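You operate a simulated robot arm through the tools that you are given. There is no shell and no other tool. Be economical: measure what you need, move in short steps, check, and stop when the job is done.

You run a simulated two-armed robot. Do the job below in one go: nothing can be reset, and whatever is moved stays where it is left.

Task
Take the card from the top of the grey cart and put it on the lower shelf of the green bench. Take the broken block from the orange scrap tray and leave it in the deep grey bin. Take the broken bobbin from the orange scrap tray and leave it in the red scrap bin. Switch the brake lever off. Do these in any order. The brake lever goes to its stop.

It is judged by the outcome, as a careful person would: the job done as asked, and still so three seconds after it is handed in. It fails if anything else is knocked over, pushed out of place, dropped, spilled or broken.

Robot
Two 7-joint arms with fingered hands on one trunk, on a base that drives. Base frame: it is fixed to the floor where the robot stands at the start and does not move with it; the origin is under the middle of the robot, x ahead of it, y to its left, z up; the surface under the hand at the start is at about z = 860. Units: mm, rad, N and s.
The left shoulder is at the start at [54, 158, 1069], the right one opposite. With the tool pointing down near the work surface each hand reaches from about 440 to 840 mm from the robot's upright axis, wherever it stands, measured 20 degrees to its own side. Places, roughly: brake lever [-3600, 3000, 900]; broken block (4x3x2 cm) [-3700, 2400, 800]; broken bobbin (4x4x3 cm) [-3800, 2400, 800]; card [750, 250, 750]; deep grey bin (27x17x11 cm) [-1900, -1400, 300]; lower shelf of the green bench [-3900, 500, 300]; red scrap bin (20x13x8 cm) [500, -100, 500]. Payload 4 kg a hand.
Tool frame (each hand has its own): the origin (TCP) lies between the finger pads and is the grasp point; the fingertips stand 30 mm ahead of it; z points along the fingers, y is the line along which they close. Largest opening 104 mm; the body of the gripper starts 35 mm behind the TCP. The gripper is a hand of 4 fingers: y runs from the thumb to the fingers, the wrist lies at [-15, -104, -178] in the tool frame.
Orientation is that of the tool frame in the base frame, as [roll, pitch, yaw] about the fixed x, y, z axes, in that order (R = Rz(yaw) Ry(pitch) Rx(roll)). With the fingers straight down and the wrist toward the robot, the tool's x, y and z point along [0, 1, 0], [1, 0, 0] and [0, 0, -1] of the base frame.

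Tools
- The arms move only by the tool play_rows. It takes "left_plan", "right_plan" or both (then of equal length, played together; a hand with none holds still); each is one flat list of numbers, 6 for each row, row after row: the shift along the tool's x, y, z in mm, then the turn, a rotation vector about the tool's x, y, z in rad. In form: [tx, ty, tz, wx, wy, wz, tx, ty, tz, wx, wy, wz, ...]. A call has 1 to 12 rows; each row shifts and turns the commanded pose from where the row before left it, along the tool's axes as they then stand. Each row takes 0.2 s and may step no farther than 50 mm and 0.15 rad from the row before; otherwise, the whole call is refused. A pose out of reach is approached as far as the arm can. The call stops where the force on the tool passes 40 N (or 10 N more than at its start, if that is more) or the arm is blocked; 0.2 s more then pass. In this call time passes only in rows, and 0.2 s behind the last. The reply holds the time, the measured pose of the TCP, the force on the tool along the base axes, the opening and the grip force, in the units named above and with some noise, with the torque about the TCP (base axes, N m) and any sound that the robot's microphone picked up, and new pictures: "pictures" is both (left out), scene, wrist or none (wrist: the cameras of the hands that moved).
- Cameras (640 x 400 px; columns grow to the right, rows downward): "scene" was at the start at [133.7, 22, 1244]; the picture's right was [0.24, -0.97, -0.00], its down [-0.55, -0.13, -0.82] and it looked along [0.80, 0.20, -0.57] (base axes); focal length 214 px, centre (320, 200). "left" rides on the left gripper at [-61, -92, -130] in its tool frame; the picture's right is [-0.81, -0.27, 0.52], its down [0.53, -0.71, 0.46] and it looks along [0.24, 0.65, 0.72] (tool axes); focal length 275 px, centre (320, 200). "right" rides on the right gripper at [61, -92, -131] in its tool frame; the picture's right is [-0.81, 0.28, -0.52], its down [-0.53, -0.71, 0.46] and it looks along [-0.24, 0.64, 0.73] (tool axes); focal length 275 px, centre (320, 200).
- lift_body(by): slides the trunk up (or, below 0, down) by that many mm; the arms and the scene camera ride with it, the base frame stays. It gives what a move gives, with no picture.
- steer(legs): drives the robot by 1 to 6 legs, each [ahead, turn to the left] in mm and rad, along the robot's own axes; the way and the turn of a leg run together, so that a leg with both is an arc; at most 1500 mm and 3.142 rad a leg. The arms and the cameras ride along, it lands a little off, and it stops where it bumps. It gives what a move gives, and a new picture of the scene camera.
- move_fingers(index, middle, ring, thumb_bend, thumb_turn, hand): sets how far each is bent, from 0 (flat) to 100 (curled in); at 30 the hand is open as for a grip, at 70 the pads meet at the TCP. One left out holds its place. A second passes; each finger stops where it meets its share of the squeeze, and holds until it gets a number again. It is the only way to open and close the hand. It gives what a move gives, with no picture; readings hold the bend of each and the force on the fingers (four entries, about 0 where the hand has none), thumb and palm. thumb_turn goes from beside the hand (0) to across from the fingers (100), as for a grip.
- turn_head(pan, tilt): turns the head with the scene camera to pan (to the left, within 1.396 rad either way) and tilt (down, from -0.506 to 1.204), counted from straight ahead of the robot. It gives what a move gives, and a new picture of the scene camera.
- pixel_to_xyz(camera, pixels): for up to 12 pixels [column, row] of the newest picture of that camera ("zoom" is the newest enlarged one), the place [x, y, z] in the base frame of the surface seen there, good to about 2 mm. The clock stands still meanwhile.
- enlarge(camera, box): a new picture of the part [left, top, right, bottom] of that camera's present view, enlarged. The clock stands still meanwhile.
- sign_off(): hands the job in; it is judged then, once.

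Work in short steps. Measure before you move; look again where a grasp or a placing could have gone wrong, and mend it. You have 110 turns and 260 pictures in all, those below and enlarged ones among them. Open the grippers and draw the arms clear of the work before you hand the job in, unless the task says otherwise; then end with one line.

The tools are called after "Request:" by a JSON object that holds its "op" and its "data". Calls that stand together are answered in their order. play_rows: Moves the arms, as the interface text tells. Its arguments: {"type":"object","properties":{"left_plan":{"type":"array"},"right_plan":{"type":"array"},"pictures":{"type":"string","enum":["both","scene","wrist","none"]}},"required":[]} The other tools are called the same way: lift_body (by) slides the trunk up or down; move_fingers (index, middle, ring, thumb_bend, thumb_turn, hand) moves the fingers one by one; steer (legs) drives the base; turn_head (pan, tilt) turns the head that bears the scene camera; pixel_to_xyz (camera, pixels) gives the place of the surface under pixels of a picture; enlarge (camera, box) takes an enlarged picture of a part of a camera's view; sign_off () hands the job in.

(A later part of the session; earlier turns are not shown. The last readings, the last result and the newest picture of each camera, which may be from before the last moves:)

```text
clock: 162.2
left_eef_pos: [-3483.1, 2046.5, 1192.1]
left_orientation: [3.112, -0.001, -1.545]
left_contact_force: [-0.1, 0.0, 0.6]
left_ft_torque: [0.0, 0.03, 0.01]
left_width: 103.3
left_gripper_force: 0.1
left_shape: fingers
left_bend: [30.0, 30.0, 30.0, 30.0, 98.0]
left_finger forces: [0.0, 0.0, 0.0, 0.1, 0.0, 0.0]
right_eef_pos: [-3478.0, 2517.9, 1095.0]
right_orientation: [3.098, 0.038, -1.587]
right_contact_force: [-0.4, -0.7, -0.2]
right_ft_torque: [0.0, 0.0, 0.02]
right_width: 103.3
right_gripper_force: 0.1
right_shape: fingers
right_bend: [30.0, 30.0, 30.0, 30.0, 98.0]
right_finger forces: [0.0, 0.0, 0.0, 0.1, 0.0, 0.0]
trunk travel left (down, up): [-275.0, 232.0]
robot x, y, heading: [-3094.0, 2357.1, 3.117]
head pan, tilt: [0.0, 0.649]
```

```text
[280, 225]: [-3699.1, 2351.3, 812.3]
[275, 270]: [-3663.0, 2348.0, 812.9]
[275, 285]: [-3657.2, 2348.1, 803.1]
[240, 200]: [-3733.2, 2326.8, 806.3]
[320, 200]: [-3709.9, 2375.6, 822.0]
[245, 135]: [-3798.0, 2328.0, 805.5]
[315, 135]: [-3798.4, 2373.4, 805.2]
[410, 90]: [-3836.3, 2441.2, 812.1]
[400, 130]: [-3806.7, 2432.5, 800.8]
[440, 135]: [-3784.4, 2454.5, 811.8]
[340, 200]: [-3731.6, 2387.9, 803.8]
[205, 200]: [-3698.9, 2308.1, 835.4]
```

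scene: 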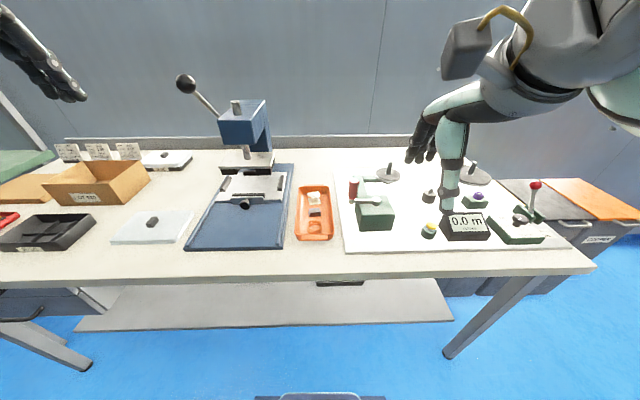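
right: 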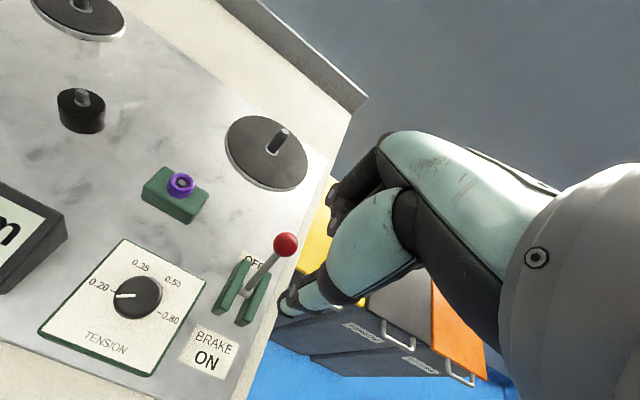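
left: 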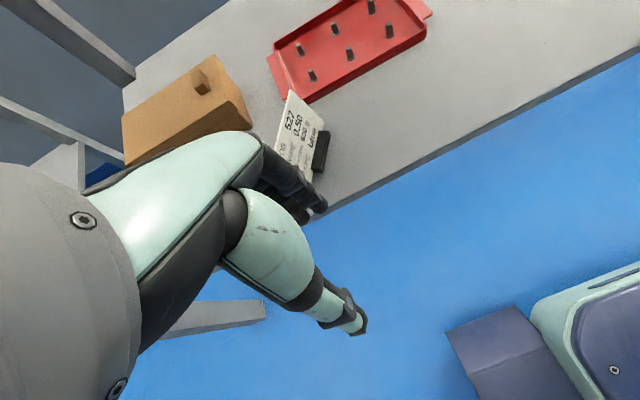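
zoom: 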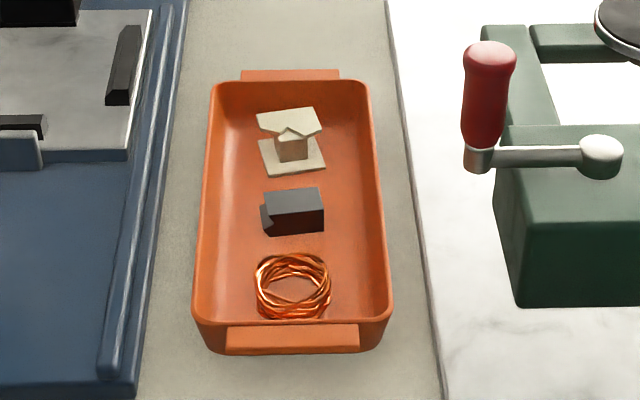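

Bobbin: top flange at z≈829, x −3797…−3768, y 2337–2378. Block: x ≈−3722…−3700, y ≈2340–2378, top z≈825. I set the right hand to a narrow index–thumb pinch and hover it over the bobbin.

Request:
{"op": "move_fingers", "data": {"hand": "right", "index": 52, "middle": 100, "ring": 100, "thumb_bend": 52}}

Request:
{"op": "play_rows", "data": {"right_plan": [19.5, 37.5, 10, 0.043, 0.038, 0, 19.5, 37.5, 10, 0, 0, 0, 19.5, 37.5, 10, 0, 0, 0, 19.5, 37.5, 10, 0, 0, 0, 19.5, 37.5, 10, 0, 0, 0, 19.5, 37.5, 10, 0, 0, 0, 19.5, 37.5, 10, 0, 0, 0, 19.5, 37.5, 10, 0, 0, 0, 0, 0, 20, 0, 0, 0, 0, 0, 0, 0, 0, 0]}}

Request:
{"op": "enlarge", "data": {"camera": "scene", "box": [260, 110, 390, 240]}}

Request:
{"op": "enlarge", "data": {"camera": "right", "box": [100, 100, 420, 400]}}

```text
clock: 163.2
left_eef_pos: [-3486.4, 2047.6, 1191.8]
left_orientation: [3.114, 0.001, -1.543]
left_contact_force: [0.1, 0.2, -0.1]
left_ft_torque: [-0.04, 0.0, 0.01]
left_width: 102.9
left_gripper_force: 0.0
left_shape: fingers
left_bend: [30.0, 30.0, 30.0, 30.0, 98.0]
left_finger forces: [0.1, 0.0, 0.0, 0.0, 0.0, 0.0]
right_eef_pos: [-3477.2, 2517.4, 1094.8]
right_orientation: [3.099, 0.041, -1.591]
right_contact_force: [-0.6, -0.2, 0.8]
right_ft_torque: [-0.02, -0.01, 0.02]
right_width: 47.2
right_gripper_force: 0.0
right_shape: fingers
right_bend: [52.0, 100.0, 100.0, 52.0, 98.0]
right_finger forces: [0.0, 0.0, 0.0, 0.0, 0.0, 0.0]
trunk travel left (down, up): [-275.0, 232.0]
robot x, y, heading: [-3095.1, 2357.9, 3.116]
head pan, tilt: [0.0, 0.649]
```

```text
clock: 165.3
left_eef_pos: [-3485.0, 2046.5, 1192.4]
left_orientation: [3.112, -0.001, -1.543]
left_contact_force: [-0.7, 0.0, -0.1]
left_ft_torque: [0.03, -0.01, 0.02]
left_width: 103.2
left_gripper_force: 0.1
left_shape: fingers
left_bend: [30.0, 30.0, 30.0, 30.0, 98.0]
left_finger forces: [0.1, 0.0, 0.1, 0.0, 0.0, 0.0]
right_eef_pos: [-3778.3, 2364.9, 996.6]
right_orientation: [3.14, 0.001, -1.588]
right_contact_force: [0.9, -0.7, -0.6]
right_ft_torque: [0.01, 0.01, -0.01]
right_width: 47.3
right_gripper_force: 0.1
right_shape: fingers
right_bend: [52.0, 100.0, 100.0, 52.0, 98.0]
right_finger forces: [0.0, 0.0, 0.1, 0.0, 0.0, 0.0]
trunk travel left (down, up): [-275.0, 232.0]
robot x, y, heading: [-3091.1, 2356.7, 3.117]
head pan, tilt: [0.0, 0.649]
```

scene: 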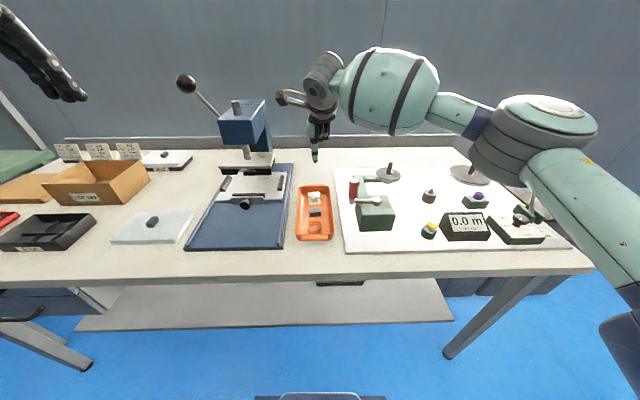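
right: 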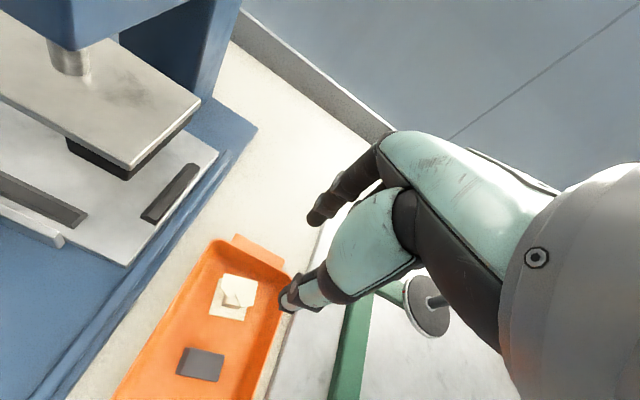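

```text
3.08 times, centred on (325, 175) of scene
```

zoom: 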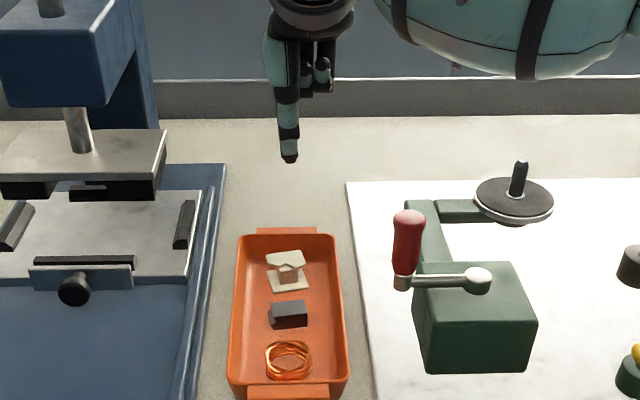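

```text
1.33 times, centred on (260, 250) of right
```

zoom: 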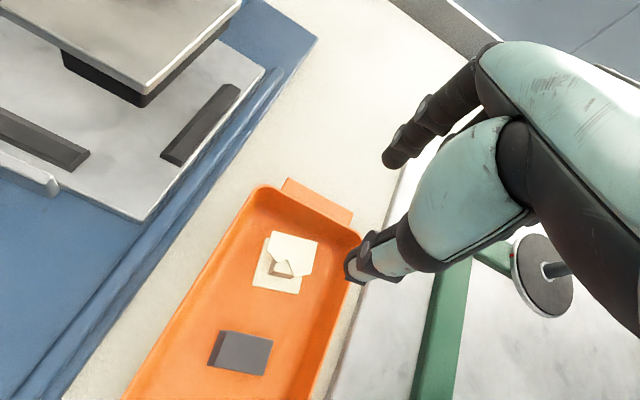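

I measure the thumb and index tips, the bobbin from this wrist view, and the press overhang at left.

Request:
{"op": "pixel_to_xyz", "data": {"camera": "right", "pixels": [[288, 301], [293, 307], [311, 220], [316, 214], [226, 281], [242, 293], [225, 311], [218, 300], [240, 303], [251, 287], [230, 292], [245, 318]]}}

Request:
{"op": "pixel_to_xyz", "data": {"camera": "scene", "pixels": [[315, 160], [315, 152], [268, 120], [272, 150], [271, 165], [354, 180], [321, 140], [324, 138]]}}

Request:
{"op": "enlarge", "data": {"camera": "right", "box": [170, 240, 330, 390]}}

```text
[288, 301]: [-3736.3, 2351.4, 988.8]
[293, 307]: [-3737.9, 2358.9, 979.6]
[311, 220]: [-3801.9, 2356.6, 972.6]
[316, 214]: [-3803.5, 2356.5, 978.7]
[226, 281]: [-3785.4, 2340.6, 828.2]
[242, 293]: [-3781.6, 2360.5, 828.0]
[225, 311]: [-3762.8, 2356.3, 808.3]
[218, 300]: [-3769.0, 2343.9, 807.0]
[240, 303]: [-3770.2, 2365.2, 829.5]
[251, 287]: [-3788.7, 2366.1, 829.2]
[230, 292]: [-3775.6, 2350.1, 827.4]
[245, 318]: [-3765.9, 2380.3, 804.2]
```

```text
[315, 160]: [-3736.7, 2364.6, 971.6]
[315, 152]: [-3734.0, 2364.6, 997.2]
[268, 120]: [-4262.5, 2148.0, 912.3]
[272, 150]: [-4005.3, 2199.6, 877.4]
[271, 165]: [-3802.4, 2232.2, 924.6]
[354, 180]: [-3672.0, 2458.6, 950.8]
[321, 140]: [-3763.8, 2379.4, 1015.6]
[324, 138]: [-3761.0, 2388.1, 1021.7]
```

```text
2.67 times, centred on (250, 315) of right
```

zoom: 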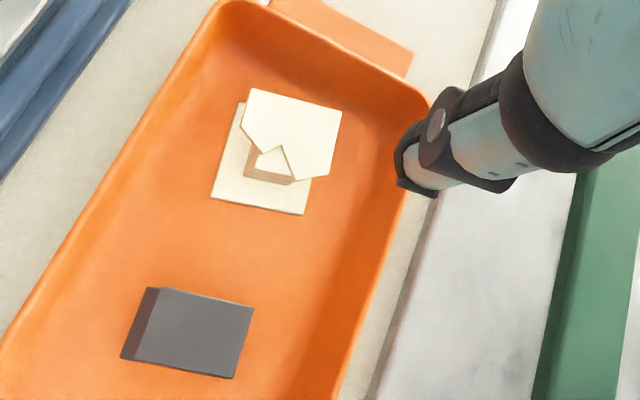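

I get the exact flange corners, tray wall and the forearm's lowest point over the crank.

Request:
{"op": "pixel_to_xyz", "data": {"camera": "zoom", "pixels": [[256, 92], [338, 114], [327, 172], [298, 177], [247, 123], [303, 210], [215, 193], [268, 160], [290, 40], [420, 100], [340, 60], [285, 75]]}}

Request:
{"op": "pixel_to_xyz", "data": {"camera": "scene", "pixels": [[367, 131], [395, 133], [345, 122], [430, 118]]}}

```text
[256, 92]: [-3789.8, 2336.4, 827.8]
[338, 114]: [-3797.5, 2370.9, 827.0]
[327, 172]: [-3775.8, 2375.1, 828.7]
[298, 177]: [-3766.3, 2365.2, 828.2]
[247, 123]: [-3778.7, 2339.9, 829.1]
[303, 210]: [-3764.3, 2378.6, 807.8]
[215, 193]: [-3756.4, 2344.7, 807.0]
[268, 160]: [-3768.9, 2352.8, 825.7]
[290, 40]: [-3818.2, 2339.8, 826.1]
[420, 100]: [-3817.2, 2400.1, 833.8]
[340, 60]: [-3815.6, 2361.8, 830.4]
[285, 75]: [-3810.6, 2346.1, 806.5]
```

```text
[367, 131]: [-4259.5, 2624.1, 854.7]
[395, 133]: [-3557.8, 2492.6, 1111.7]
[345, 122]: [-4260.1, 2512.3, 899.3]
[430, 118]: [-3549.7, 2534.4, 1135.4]
```

The top flange at y≈2362 spans x −3796…−3767, with 18 mm between it and the back wall. I narrow the pinch slightly, shift 4.5 mm back and lower 110 mm.

Request:
{"op": "move_fingers", "data": {"hand": "right", "index": 54, "thumb_bend": 54}}

Request:
{"op": "play_rows", "data": {"right_plan": [-2, 4.5, 35, 0, 0, 0, 0, 0, 38, 0, 0, 0, 0, 0, 37, 0, 0, 0, 0, 0, 0, 0, 0, 0]}}

Request:
{"op": "enlarge", "data": {"camera": "right", "box": [170, 180, 370, 380]}}

Request:
{"op": "enlarge", "data": {"camera": "scene", "box": [280, 150, 360, 240]}}

```text
clock: 166.3
left_eef_pos: [-3484.4, 2047.6, 1191.9]
left_orientation: [3.112, 0.0, -1.545]
left_contact_force: [-0.4, 0.5, 0.3]
left_ft_torque: [0.01, -0.02, 0.01]
left_width: 103.1
left_gripper_force: 0.1
left_shape: fingers
left_bend: [30.0, 30.0, 30.0, 30.0, 98.0]
left_finger forces: [0.0, 0.0, 0.0, 0.0, 0.0, 0.0]
right_eef_pos: [-3776.6, 2366.5, 995.0]
right_orientation: [-3.141, 0.001, -1.589]
right_contact_force: [0.5, 0.2, 0.2]
right_ft_torque: [0.01, -0.02, 0.01]
right_width: 42.2
right_gripper_force: 0.1
right_shape: fingers
right_bend: [54.0, 100.0, 100.0, 54.0, 98.0]
right_finger forces: [0.0, 0.0, 0.0, 0.0, 0.0, 0.0]
trunk travel left (down, up): [-275.0, 232.0]
robot x, y, heading: [-3091.8, 2359.1, 3.112]
head pan, tilt: [0.0, 0.649]
```

```text
clock: 167.3
left_eef_pos: [-3483.8, 2047.5, 1192.4]
left_orientation: [3.112, -0.002, -1.544]
left_contact_force: [-0.5, 0.1, -0.6]
left_ft_torque: [0.02, -0.02, -0.01]
left_width: 102.9
left_gripper_force: 0.1
left_shape: fingers
left_bend: [30.0, 30.0, 30.0, 30.0, 98.0]
left_finger forces: [0.0, 0.0, 0.0, 0.1, 0.0, 0.1]
right_eef_pos: [-3782.3, 2370.8, 887.0]
right_orientation: [3.141, 0.001, -1.589]
right_contact_force: [-0.4, -0.3, 0.5]
right_ft_torque: [0.01, -0.01, 0.0]
right_width: 42.2
right_gripper_force: 0.0
right_shape: fingers
right_bend: [54.0, 100.0, 100.0, 54.0, 98.0]
right_finger forces: [0.0, 0.0, 0.0, 0.1, 0.1, 0.1]
trunk travel left (down, up): [-275.0, 232.0]
robot x, y, heading: [-3090.9, 2356.6, 3.114]
head pan, tilt: [0.0, 0.649]
```

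scene: 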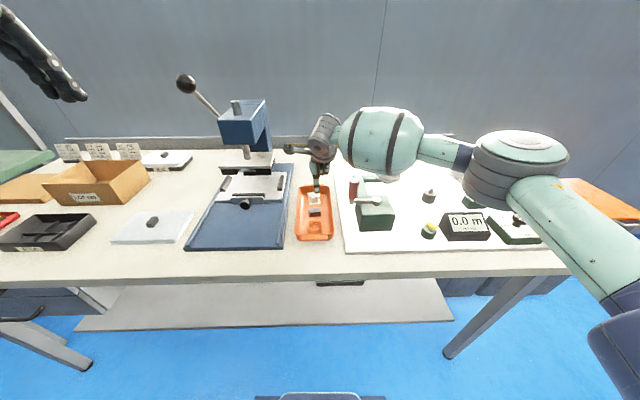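
right: 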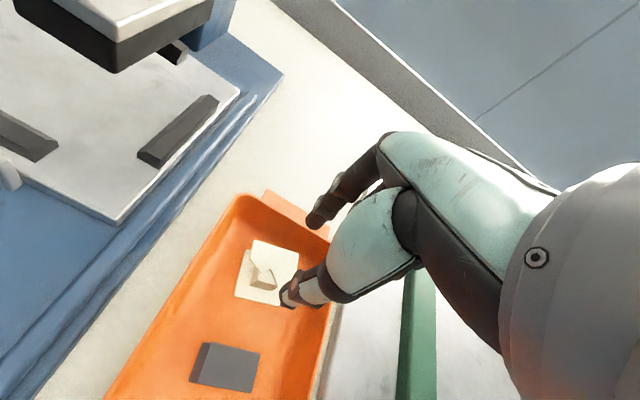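

```text
2.00 times, centred on (270, 280) of right
```

zoom: 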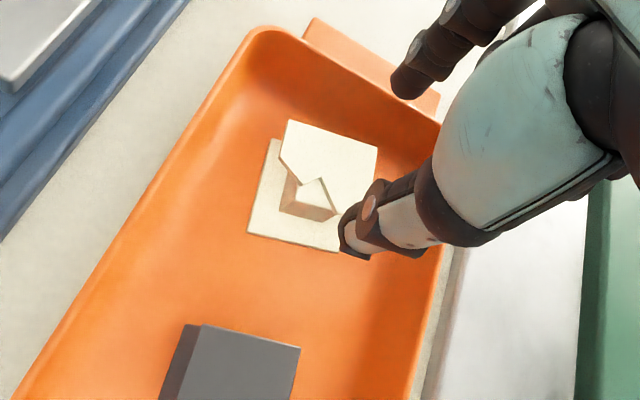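

```text
4.44 times, centred on (320, 195) of scene
```

zoom: 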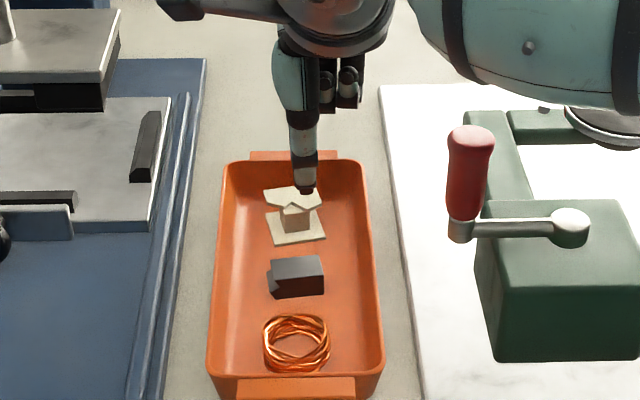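

I remeasure both tips against the flange before going into the tray.

Request:
{"op": "pixel_to_xyz", "data": {"camera": "right", "pixels": [[285, 300], [290, 303], [310, 221], [314, 225], [264, 243], [296, 256], [256, 262], [243, 297], [280, 302]]}}

Request:
{"op": "pixel_to_xyz", "data": {"camera": "zoom", "pixels": [[304, 190], [303, 180], [325, 100], [345, 105]]}}

```text
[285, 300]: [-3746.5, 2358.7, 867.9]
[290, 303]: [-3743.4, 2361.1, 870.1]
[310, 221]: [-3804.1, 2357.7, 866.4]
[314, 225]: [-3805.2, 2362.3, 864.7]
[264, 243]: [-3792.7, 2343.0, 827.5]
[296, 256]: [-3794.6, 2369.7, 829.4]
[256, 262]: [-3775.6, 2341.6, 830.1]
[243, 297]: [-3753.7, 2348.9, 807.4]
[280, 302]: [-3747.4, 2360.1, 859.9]
```

```text
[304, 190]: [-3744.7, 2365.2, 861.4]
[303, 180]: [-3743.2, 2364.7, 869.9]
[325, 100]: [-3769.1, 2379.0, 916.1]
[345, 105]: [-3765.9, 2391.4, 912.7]
```

The gap is x −3757…−3804. I shift 4 mm toward me so the index clears the back wall, then lower 44 mm watching the force.

Request:
{"op": "play_rows", "data": {"right_plan": [0, -4, 10, 0, 0, 0, 0, 0, 12, 0, 0, 0, 0, 0, 11, 0, 0, 0, 0, 0, 11, 0, 0, 0, 0, 0, 0, 0, 0, 0]}}

Request:
{"op": "enlarge", "data": {"camera": "right", "box": [170, 180, 370, 380]}}

Request:
{"op": "enlarge", "data": {"camera": "scene", "box": [280, 150, 360, 240]}}

```text
clock: 168.6
left_eef_pos: [-3484.5, 2047.1, 1190.8]
left_orientation: [3.113, -0.001, -1.546]
left_contact_force: [0.2, -0.1, -0.1]
left_ft_torque: [0.01, -0.02, 0.0]
left_width: 103.0
left_gripper_force: 0.0
left_shape: fingers
left_bend: [30.0, 30.0, 30.0, 30.0, 98.0]
left_finger forces: [0.0, 0.0, 0.0, 0.0, 0.0, 0.1]
right_eef_pos: [-3781.5, 2368.7, 840.8]
right_orientation: [-3.141, -0.002, -1.589]
right_contact_force: [0.4, 0.2, 0.3]
right_ft_torque: [-0.01, -0.02, 0.02]
right_width: 41.3
right_gripper_force: 0.3
right_shape: fingers
right_bend: [55.0, 100.0, 100.0, 54.0, 98.0]
right_finger forces: [0.8, 0.0, 0.0, 0.1, 0.1, 0.1]
trunk travel left (down, up): [-275.0, 232.0]
robot x, y, heading: [-3091.9, 2357.4, 3.108]
head pan, tilt: [0.0, 0.649]
```

scene: 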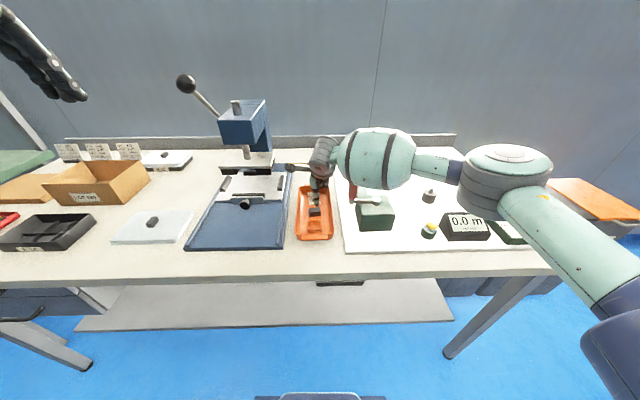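
right: 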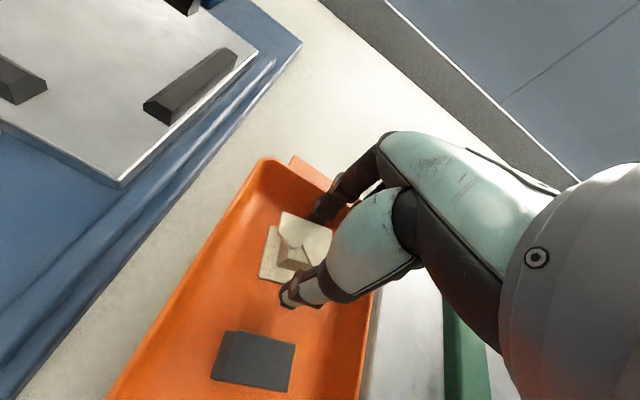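

```text
2.00 times, centred on (270, 280) of right
```

zoom: 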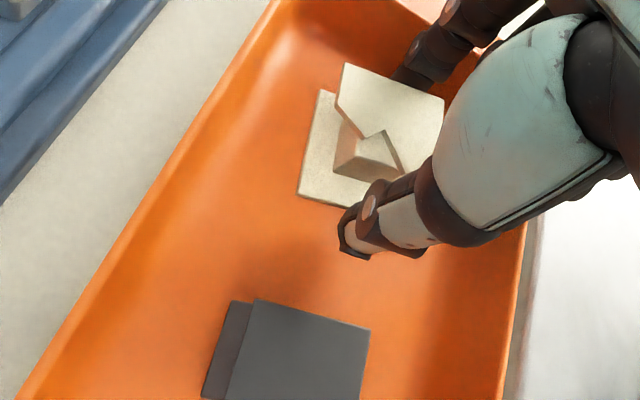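

```text
4.44 times, centred on (320, 195) of scene
```

zoom: 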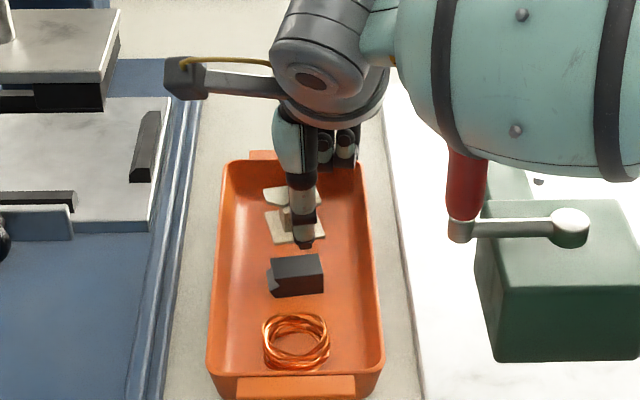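

The index is behind the flange and the thumb in front. I close the pinch.

Request:
{"op": "move_fingers", "data": {"hand": "right", "index": 75, "thumb_bend": 75}}

Request:
{"op": "enlarge", "data": {"camera": "right", "box": [170, 180, 370, 380]}}

```text
clock: 169.6
left_eef_pos: [-3484.6, 2048.5, 1192.1]
left_orientation: [3.113, -0.003, -1.545]
left_contact_force: [1.2, -0.5, -0.8]
left_ft_torque: [0.01, 0.02, 0.02]
left_width: 103.0
left_gripper_force: 0.1
left_shape: fingers
left_bend: [30.0, 30.0, 30.0, 30.0, 98.0]
left_finger forces: [0.0, 0.0, 0.0, 0.0, 0.1, 0.1]
right_eef_pos: [-3780.5, 2367.6, 841.7]
right_orientation: [-3.14, -0.001, -1.589]
right_contact_force: [-0.4, -0.9, 0.1]
right_ft_torque: [0.0, -0.01, 0.01]
right_width: 18.0
right_gripper_force: 11.1
right_shape: fingers
right_bend: [60.0, 100.0, 100.0, 66.0, 97.0]
right_finger forces: [12.5, 0.0, 0.1, 0.0, 10.0, 0.0]
trunk travel left (down, up): [-275.0, 232.0]
robot x, y, heading: [-3094.6, 2354.6, 3.113]
head pan, tilt: [0.0, 0.649]
```

```text
2.00 times, centred on (270, 280) of right
```

zoom: 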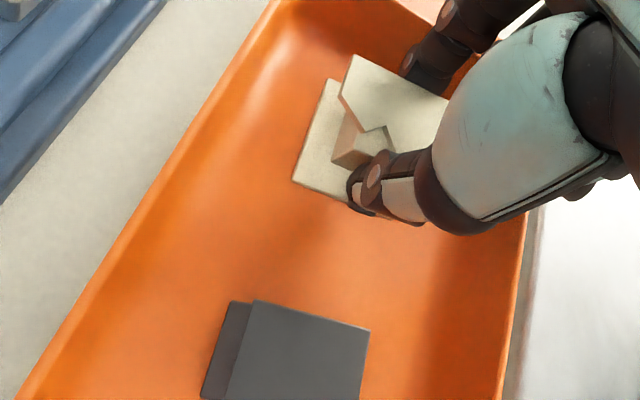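

Gripped at about 11 N (width 18 mm), so I lift 40 mm and check that it comes along.

Request:
{"op": "play_rows", "data": {"right_plan": [0, 0, -10, 0, 0, 0, 0, 0, -15, 0, 0, 0, 0, 0, -20, 0, 0, 0, 0, 0, 0, 0, 0, 0]}}

Request:
{"op": "enlarge", "data": {"camera": "right", "box": [170, 180, 370, 380]}}

```text
clock: 170.6
left_eef_pos: [-3485.8, 2047.1, 1191.0]
left_orientation: [3.114, -0.001, -1.544]
left_contact_force: [-0.6, -0.1, -0.4]
left_ft_torque: [0.03, 0.02, 0.0]
left_width: 103.1
left_gripper_force: 0.0
left_shape: fingers
left_bend: [30.0, 30.0, 30.0, 30.0, 98.0]
left_finger forces: [0.0, 0.0, 0.1, 0.1, 0.0, 0.0]
right_eef_pos: [-3781.3, 2369.5, 887.4]
right_orientation: [3.141, 0.0, -1.589]
right_contact_force: [-0.2, -0.2, 0.4]
right_ft_torque: [0.0, -0.01, -0.02]
right_width: 18.1
right_gripper_force: 11.3
right_shape: fingers
right_bend: [60.0, 100.0, 100.0, 66.0, 97.0]
right_finger forces: [12.6, 0.0, 0.1, 0.0, 10.1, 0.1]
trunk travel left (down, up): [-275.0, 232.0]
robot x, y, heading: [-3093.0, 2351.9, 3.11]
head pan, tilt: [0.0, 0.649]
```

scene: 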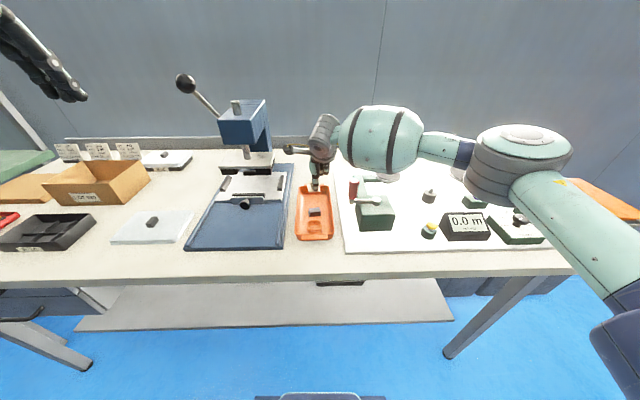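
right: 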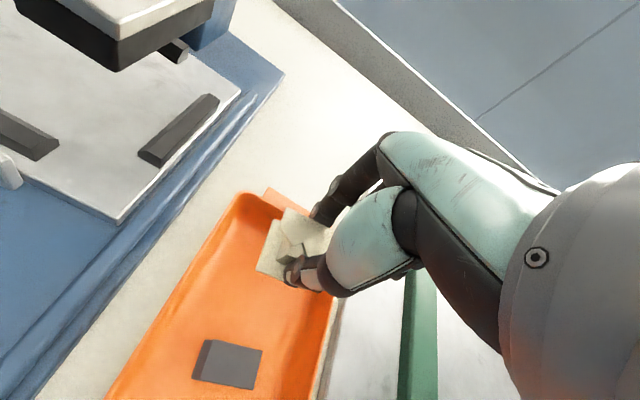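

```text
2.00 times, centred on (270, 280) of right
```

zoom: 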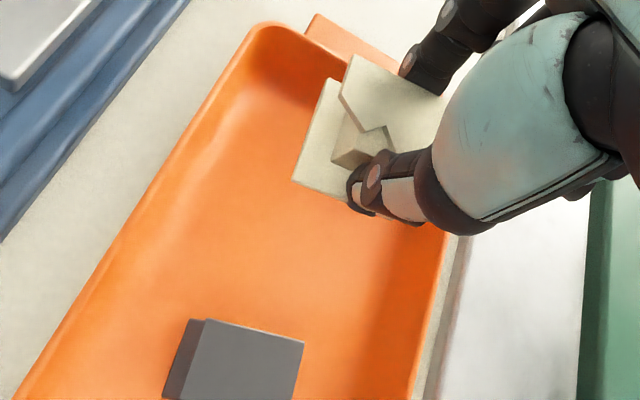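

The bobbin is held securely. I lift it and carry the right hand back and to the right, out of the way, and preset the left hand's pinch.

Request:
{"op": "play_rows", "data": {"right_plan": [0, 0, -37, 0, 0, 0, 0, 0, -37, 0, 0, 0, 0, 0, -37, 0, 0, 0, -26, -36, -11, 0, 0, 0, -26, -36, -11, 0, 0, 0, -26, -36, -11, 0, 0, 0, -26, -36, -11, 0, 0, 0, -26, -36, -11, 0, 0, 0, -26, -36, -11, 0, 0, 0, -26, -36, -11, 0, 0, 0, -26, -36, -11, 0, 0, 0, -26, -36, -11, 0, 0, 0], "pictures": "none"}}

Request:
{"op": "move_fingers", "data": {"hand": "left", "index": 50, "middle": 100, "ring": 100, "thumb_bend": 50}}

Request:
{"op": "play_rows", "data": {"left_plan": [-40, 0, 0, 0.028, 0, 0, -40, 0, 0, 0, 0, 0, -40, 0, 0, 0, 0, 0, -40, 0, 0, 0, 0, 0, -40, 0, 0, 0, 0, 0, -40, 5, 0, 0, 0, 0, -35, 30, 10, 0, 0, 0, -20, 42, 10, 0, 0, 0, 0, 42, 20, 0, 0, 0, 0, 42, 24, 0, 0, 0, 0, 42, 24, 0, 0, 0, 0, 23, 24, 0, 0, 0]}}

Request:
{"op": "enlarge", "data": {"camera": "left", "box": [200, 140, 520, 380]}}

```text
clock: 173.2
left_eef_pos: [-3483.4, 2049.0, 1192.7]
left_orientation: [3.112, -0.005, -1.545]
left_contact_force: [-0.3, 0.6, -0.7]
left_ft_torque: [-0.01, 0.02, 0.01]
left_width: 103.0
left_gripper_force: 0.2
left_shape: fingers
left_bend: [30.0, 30.0, 30.0, 30.0, 98.0]
left_finger forces: [0.0, 0.0, 0.0, 0.0, 0.0, 0.1]
right_eef_pos: [-3454.5, 2595.1, 1099.1]
right_orientation: [-3.141, -0.001, -1.588]
right_contact_force: [0.3, 0.6, 0.2]
right_ft_torque: [-0.02, -0.03, -0.01]
right_width: 17.5
right_gripper_force: 11.4
right_shape: fingers
right_bend: [60.0, 100.0, 100.0, 66.0, 97.0]
right_finger forces: [12.9, 0.0, 0.0, 0.0, 10.2, 0.0]
trunk travel left (down, up): [-275.0, 232.0]
robot x, y, heading: [-3093.8, 2354.6, 3.112]
head pan, tilt: [0.0, 0.649]
```

```text
clock: 174.2
left_eef_pos: [-3484.0, 2047.4, 1191.3]
left_orientation: [3.113, 0.0, -1.544]
left_contact_force: [-0.4, 0.1, 0.0]
left_ft_torque: [0.0, 0.02, 0.02]
left_width: 52.8
left_gripper_force: 0.1
left_shape: fingers
left_bend: [50.0, 100.0, 100.0, 50.0, 98.0]
left_finger forces: [0.1, 0.0, 0.1, 0.1, 0.0, 0.0]
right_eef_pos: [-3455.9, 2595.8, 1099.2]
right_orientation: [-3.141, 0.0, -1.586]
right_contact_force: [0.1, 0.6, -0.8]
right_ft_torque: [0.01, -0.01, -0.03]
right_width: 17.6
right_gripper_force: 11.7
right_shape: fingers
right_bend: [60.0, 100.0, 100.0, 66.0, 97.0]
right_finger forces: [12.9, 0.1, 0.0, 0.0, 10.1, 0.0]
trunk travel left (down, up): [-275.0, 232.0]
robot x, y, heading: [-3094.7, 2357.8, 3.112]
head pan, tilt: [0.0, 0.649]
```

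```text
clock: 176.8
left_eef_pos: [-3721.8, 2335.4, 1077.9]
left_orientation: [-3.14, -0.002, -1.545]
left_contact_force: [0.1, -0.6, -0.4]
left_ft_torque: [-0.01, -0.02, 0.01]
left_width: 52.6
left_gripper_force: 0.0
left_shape: fingers
left_bend: [50.0, 100.0, 100.0, 50.0, 98.0]
left_finger forces: [0.0, 0.0, 0.0, 0.0, 0.1, 0.0]
right_eef_pos: [-3456.5, 2596.2, 1098.3]
right_orientation: [-3.14, 0.001, -1.589]
right_contact_force: [0.2, -0.3, 0.0]
right_ft_torque: [0.02, 0.01, 0.0]
right_width: 17.5
right_gripper_force: 11.3
right_shape: fingers
right_bend: [60.0, 100.0, 100.0, 66.0, 97.0]
right_finger forces: [13.0, 0.1, 0.0, 0.0, 10.0, 0.1]
trunk travel left (down, up): [-275.0, 232.0]
robot x, y, heading: [-3094.5, 2359.1, 3.115]
head pan, tilt: [0.0, 0.649]
```

scene: 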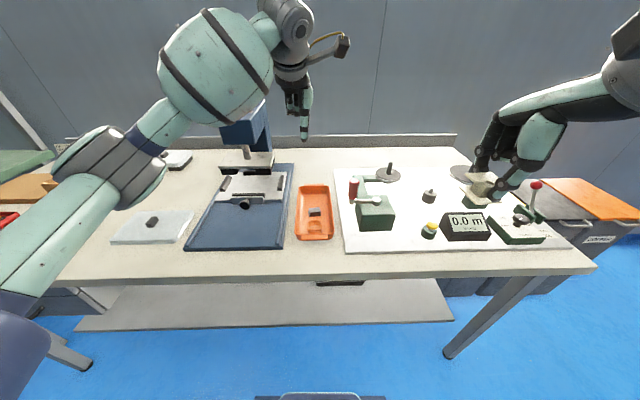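
left: 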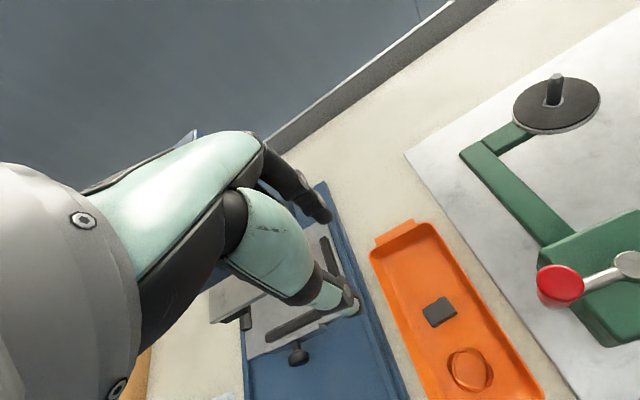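

```text
1.67 times, centred on (360, 260) of left
```

zoom: 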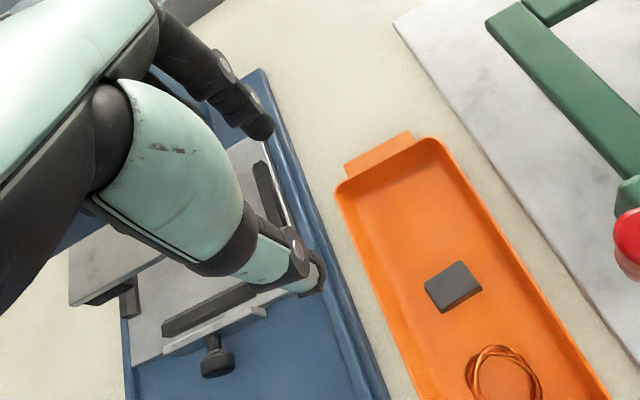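

The left hand hovers near the block. I measure the block corners and the left tips.

Request:
{"op": "pixel_to_xyz", "data": {"camera": "zoom", "pixels": [[428, 287], [460, 263], [480, 288], [448, 310], [455, 285], [322, 283], [316, 270], [265, 128], [258, 118], [300, 245]]}}

Request:
{"op": "pixel_to_xyz", "data": {"camera": "scene", "pixels": [[304, 138], [304, 128]]}}

Request:
{"op": "enlarge", "data": {"camera": "scene", "box": [260, 60, 400, 240]}}

```text
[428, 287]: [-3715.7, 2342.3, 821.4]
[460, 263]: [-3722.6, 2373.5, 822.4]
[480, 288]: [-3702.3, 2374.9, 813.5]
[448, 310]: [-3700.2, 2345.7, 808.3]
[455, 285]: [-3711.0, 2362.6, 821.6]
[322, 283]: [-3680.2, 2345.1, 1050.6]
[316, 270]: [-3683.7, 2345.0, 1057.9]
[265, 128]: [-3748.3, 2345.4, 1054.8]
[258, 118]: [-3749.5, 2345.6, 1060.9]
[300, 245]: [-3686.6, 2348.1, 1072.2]
```

```text
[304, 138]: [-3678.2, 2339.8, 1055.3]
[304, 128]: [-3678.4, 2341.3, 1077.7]
```

```text
2.22 times, centred on (330, 150) of scene
```

zoom: 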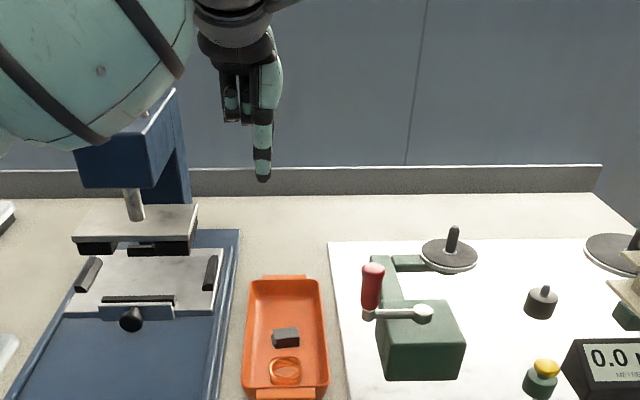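

Block: x −3720…−3701, centre (−3710,2359), top z 822. I narrow the left pinch, centre on it and lower to just above.

Request:
{"op": "move_fingers", "data": {"hand": "left", "index": 57, "thumb_bend": 57}}

Request:
{"op": "play_rows", "data": {"left_plan": [-13.8, -9.9, 38, 0, 0, 0, 0, 0, 40, 0, 0, 0, 0, 0, 40, 0, 0, 0, 0, 0, 40, 0, 0, 0, 0, 0, 32, 0, 0, 0, 0, 0, 0, 0, 0, 0]}}

Request:
{"op": "enlarge", "data": {"camera": "left", "box": [240, 160, 480, 360]}}

Request:
{"op": "enlarge", "data": {"camera": "scene", "box": [260, 140, 380, 240]}}

```text
clock: 177.8
left_eef_pos: [-3719.8, 2336.4, 1080.1]
left_orientation: [3.142, -0.002, -1.543]
left_contact_force: [0.0, 0.9, 0.6]
left_ft_torque: [0.02, 0.0, -0.03]
left_width: 37.2
left_gripper_force: 0.0
left_shape: fingers
left_bend: [56.0, 100.0, 100.0, 56.0, 98.0]
left_finger forces: [0.0, 0.0, 0.0, 0.0, 0.0, 0.0]
right_eef_pos: [-3455.3, 2595.0, 1099.4]
right_orientation: [-3.141, 0.0, -1.588]
right_contact_force: [0.2, -0.4, -0.7]
right_ft_torque: [-0.02, 0.01, 0.0]
right_width: 17.9
right_gripper_force: 11.3
right_shape: fingers
right_bend: [60.0, 100.0, 100.0, 66.0, 97.0]
right_finger forces: [12.9, 0.0, 0.1, 0.0, 9.9, 0.0]
trunk travel left (down, up): [-275.0, 232.0]
robot x, y, heading: [-3095.8, 2353.7, 3.117]
head pan, tilt: [0.0, 0.649]
```

```text
clock: 179.2
left_eef_pos: [-3708.3, 2349.4, 888.4]
left_orientation: [3.14, -0.002, -1.545]
left_contact_force: [0.5, 0.7, -0.3]
left_ft_torque: [0.03, 0.02, 0.04]
left_width: 36.9
left_gripper_force: 0.0
left_shape: fingers
left_bend: [56.0, 100.0, 100.0, 56.0, 98.0]
left_finger forces: [0.1, 0.0, 0.0, 0.0, 0.0, 0.0]
right_eef_pos: [-3455.3, 2596.8, 1098.3]
right_orientation: [3.141, -0.001, -1.588]
right_contact_force: [-0.2, -0.8, 0.3]
right_ft_torque: [0.02, -0.03, 0.01]
right_width: 17.9
right_gripper_force: 11.4
right_shape: fingers
right_bend: [60.0, 100.0, 100.0, 66.0, 97.0]
right_finger forces: [12.9, 0.0, 0.1, 0.1, 9.9, 0.1]
trunk travel left (down, up): [-275.0, 232.0]
robot x, y, heading: [-3094.1, 2358.1, 3.114]
head pan, tilt: [0.0, 0.649]
```

scene: 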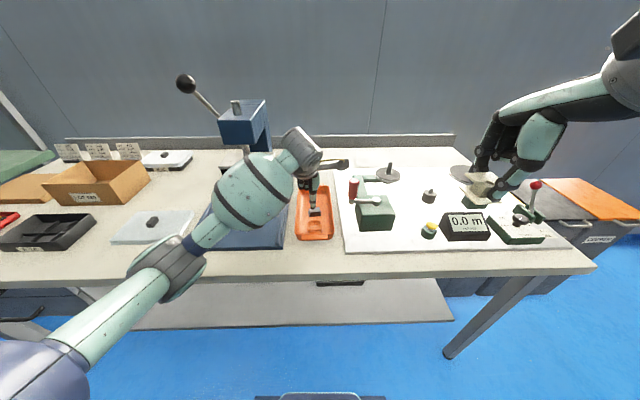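
left: 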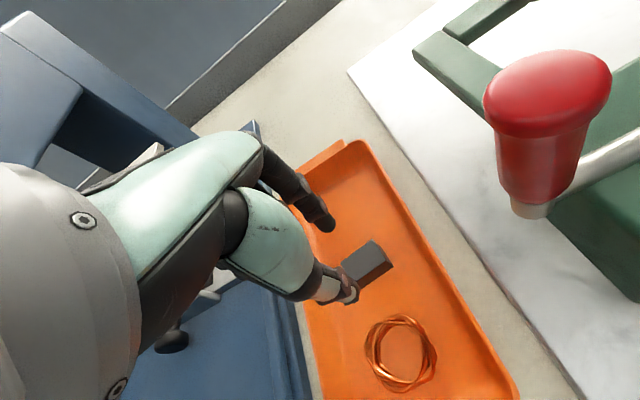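

```text
2.00 times, centred on (360, 260) of left
```

zoom: 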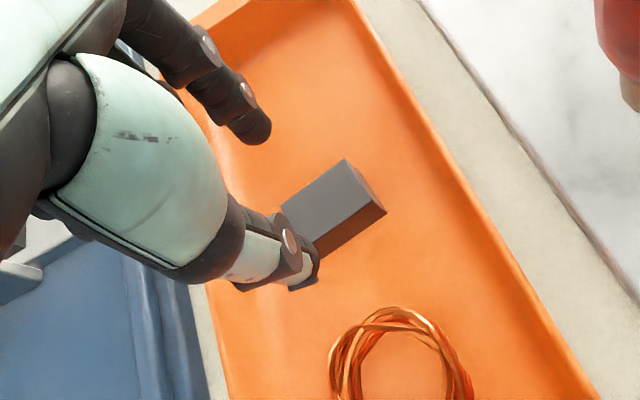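

```text
4.00 times, centred on (320, 190) of scene
```

zoom: 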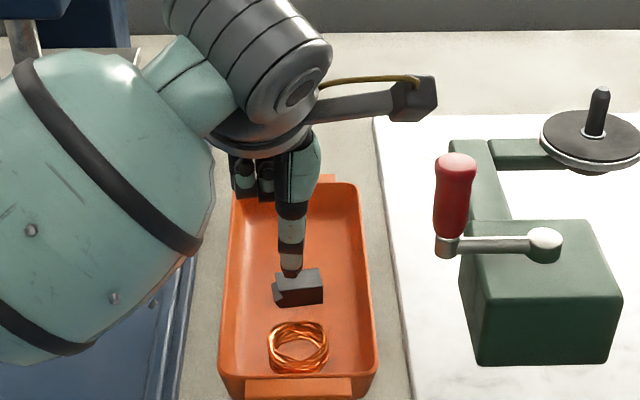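

I measure tips and block again in the new views.

Request:
{"op": "pixel_to_xyz", "data": {"camera": "left", "pixels": [[355, 297], [350, 285], [328, 225], [325, 215], [373, 241], [345, 262], [391, 266], [360, 286], [372, 330]]}}

Request:
{"op": "pixel_to_xyz", "data": {"camera": "zoom", "pixels": [[290, 270], [290, 260], [300, 275], [320, 272], [322, 300], [300, 322]]}}

```text
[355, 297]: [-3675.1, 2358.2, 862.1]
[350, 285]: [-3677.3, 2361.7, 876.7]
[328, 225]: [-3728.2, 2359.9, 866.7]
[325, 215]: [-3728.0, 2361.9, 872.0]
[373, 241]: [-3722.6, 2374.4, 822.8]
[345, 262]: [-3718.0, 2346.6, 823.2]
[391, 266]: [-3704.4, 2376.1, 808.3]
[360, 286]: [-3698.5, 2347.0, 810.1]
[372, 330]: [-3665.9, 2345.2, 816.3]
```

```text
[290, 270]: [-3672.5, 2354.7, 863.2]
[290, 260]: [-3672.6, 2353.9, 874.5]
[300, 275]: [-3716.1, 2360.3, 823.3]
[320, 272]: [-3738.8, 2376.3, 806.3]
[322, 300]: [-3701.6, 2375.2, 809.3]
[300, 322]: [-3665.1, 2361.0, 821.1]
```

The gap is centred at x −3706, the block at −3710. I shift 3 mm back and lower 50 mm.

Request:
{"op": "play_rows", "data": {"left_plan": [0, 3, 14, 0, 0, 0, 0, 0, 14, 0, 0, 0, 0, 0, 12, 0, 0, 0, 0, 0, 9, 0, 0, 0, 0, 0, 0, 0, 0, 0], "pictures": "wrist"}}

Request:
{"op": "move_fingers", "data": {"hand": "left", "index": 78, "thumb_bend": 78}}

Request:
{"op": "enlarge", "data": {"camera": "left", "box": [240, 160, 480, 360]}}

```text
clock: 180.3
left_eef_pos: [-3712.4, 2350.6, 840.8]
left_orientation: [3.14, -0.002, -1.544]
left_contact_force: [-0.5, -1.1, 0.1]
left_ft_torque: [0.01, 0.0, -0.02]
left_width: 37.0
left_gripper_force: 0.2
left_shape: fingers
left_bend: [56.0, 100.0, 100.0, 56.0, 98.0]
left_finger forces: [0.0, 0.0, 0.0, 0.0, 0.0, 0.0]
right_eef_pos: [-3456.0, 2595.8, 1099.9]
right_orientation: [3.141, 0.0, -1.588]
right_contact_force: [-1.1, -0.2, -0.2]
right_ft_torque: [-0.01, 0.0, 0.01]
right_width: 17.7
right_gripper_force: 11.3
right_shape: fingers
right_bend: [60.0, 100.0, 100.0, 66.0, 97.0]
right_finger forces: [12.9, 0.0, 0.1, 0.0, 10.0, 0.0]
trunk travel left (down, up): [-275.0, 232.0]
robot x, y, heading: [-3092.5, 2356.0, 3.115]
head pan, tilt: [0.0, 0.649]
```

left: 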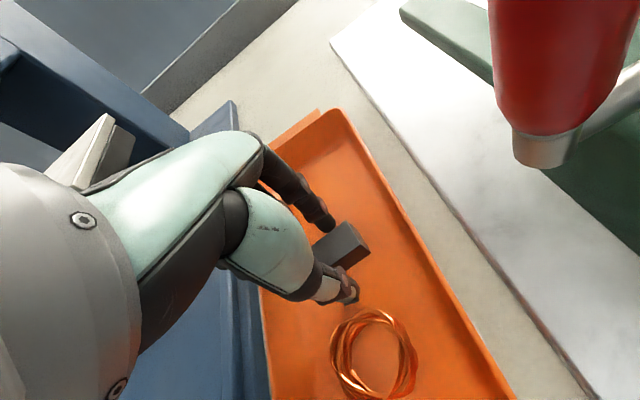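

```text
clock: 181.3
left_eef_pos: [-3712.0, 2351.6, 840.1]
left_orientation: [3.138, -0.003, -1.544]
left_contact_force: [0.0, 0.1, 0.0]
left_ft_torque: [-0.04, 0.02, -0.03]
left_width: 16.9
left_gripper_force: 10.1
left_shape: fingers
left_bend: [57.0, 100.0, 100.0, 71.0, 97.0]
left_finger forces: [10.0, 0.0, 0.0, 0.0, 10.2, 0.0]
right_eef_pos: [-3456.4, 2596.2, 1099.0]
right_orientation: [-3.141, 0.0, -1.588]
right_contact_force: [-1.1, -0.3, -0.8]
right_ft_torque: [-0.01, -0.01, 0.01]
right_width: 17.9
right_gripper_force: 11.7
right_shape: fingers
right_bend: [60.0, 100.0, 100.0, 66.0, 97.0]
right_finger forces: [12.9, 0.0, 0.0, 0.0, 10.0, 0.0]
trunk travel left (down, up): [-275.0, 232.0]
robot x, y, heading: [-3090.8, 2354.1, 3.114]
head pan, tilt: [0.0, 0.649]
```

```text
2.00 times, centred on (360, 260) of left
```

zoom: 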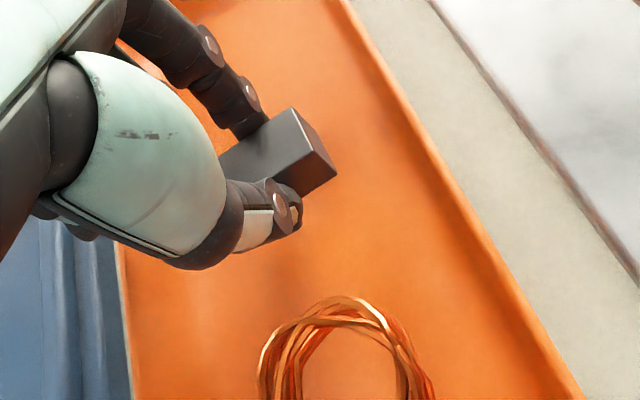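

The block is gripped at 10 N. I lift slowly and check.

Request:
{"op": "play_rows", "data": {"left_plan": [0, 0, -8, 0, 0, 0, 0, 0, -15, 0, 0, 0, 0, 0, -25, 0, 0, 0, 0, 0, -25, 0, 0, 0, 0, 0, -37, 0, 0, 0, 0, 0, -37, 0, 0, 0, 0, 0, -37, 0, 0, 0]}}

Request:
{"op": "enlarge", "data": {"camera": "left", "box": [240, 160, 480, 360]}}

```text
clock: 182.9
left_eef_pos: [-3710.4, 2347.5, 1027.1]
left_orientation: [-3.141, -0.002, -1.545]
left_contact_force: [0.1, 1.3, -0.8]
left_ft_torque: [0.04, -0.02, 0.02]
left_width: 16.6
left_gripper_force: 10.6
left_shape: fingers
left_bend: [57.0, 100.0, 100.0, 71.0, 97.0]
left_finger forces: [10.1, 0.0, 0.0, 0.0, 10.0, 0.0]
right_eef_pos: [-3455.4, 2595.8, 1099.4]
right_orientation: [-3.142, 0.0, -1.589]
right_contact_force: [-1.1, -0.9, -0.9]
right_ft_torque: [0.02, 0.01, 0.0]
right_width: 17.4
right_gripper_force: 11.4
right_shape: fingers
right_bend: [60.0, 100.0, 100.0, 66.0, 97.0]
right_finger forces: [13.0, 0.0, 0.0, 0.0, 10.0, 0.0]
trunk travel left (down, up): [-275.0, 232.0]
robot x, y, heading: [-3096.3, 2357.1, 3.11]
head pan, tilt: [0.0, 0.649]
```

scene: 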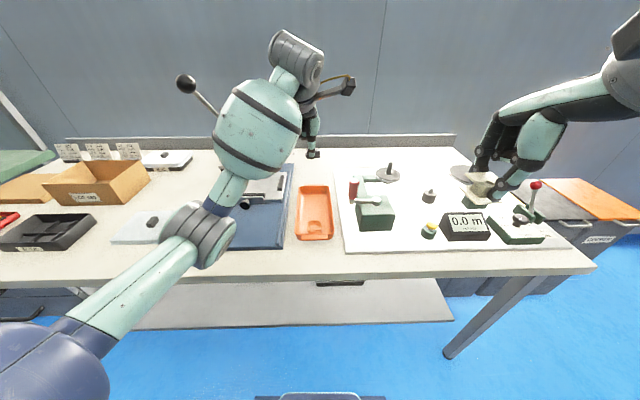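
left: 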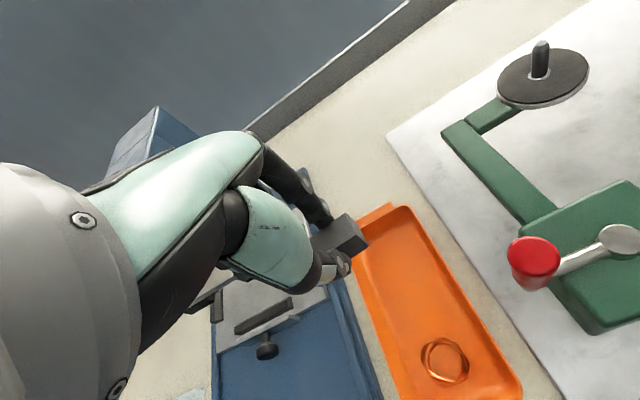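

```text
2.00 times, centred on (360, 260) of left
```

zoom: 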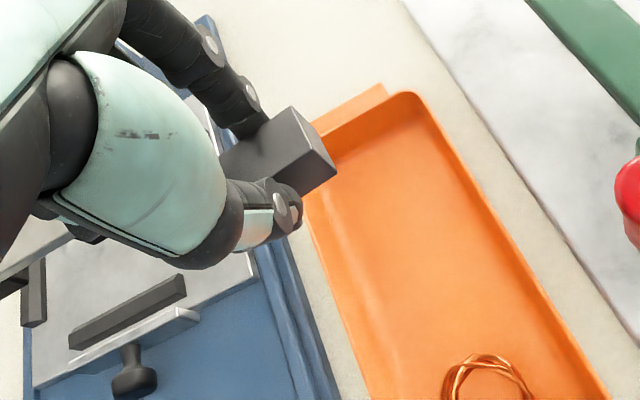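

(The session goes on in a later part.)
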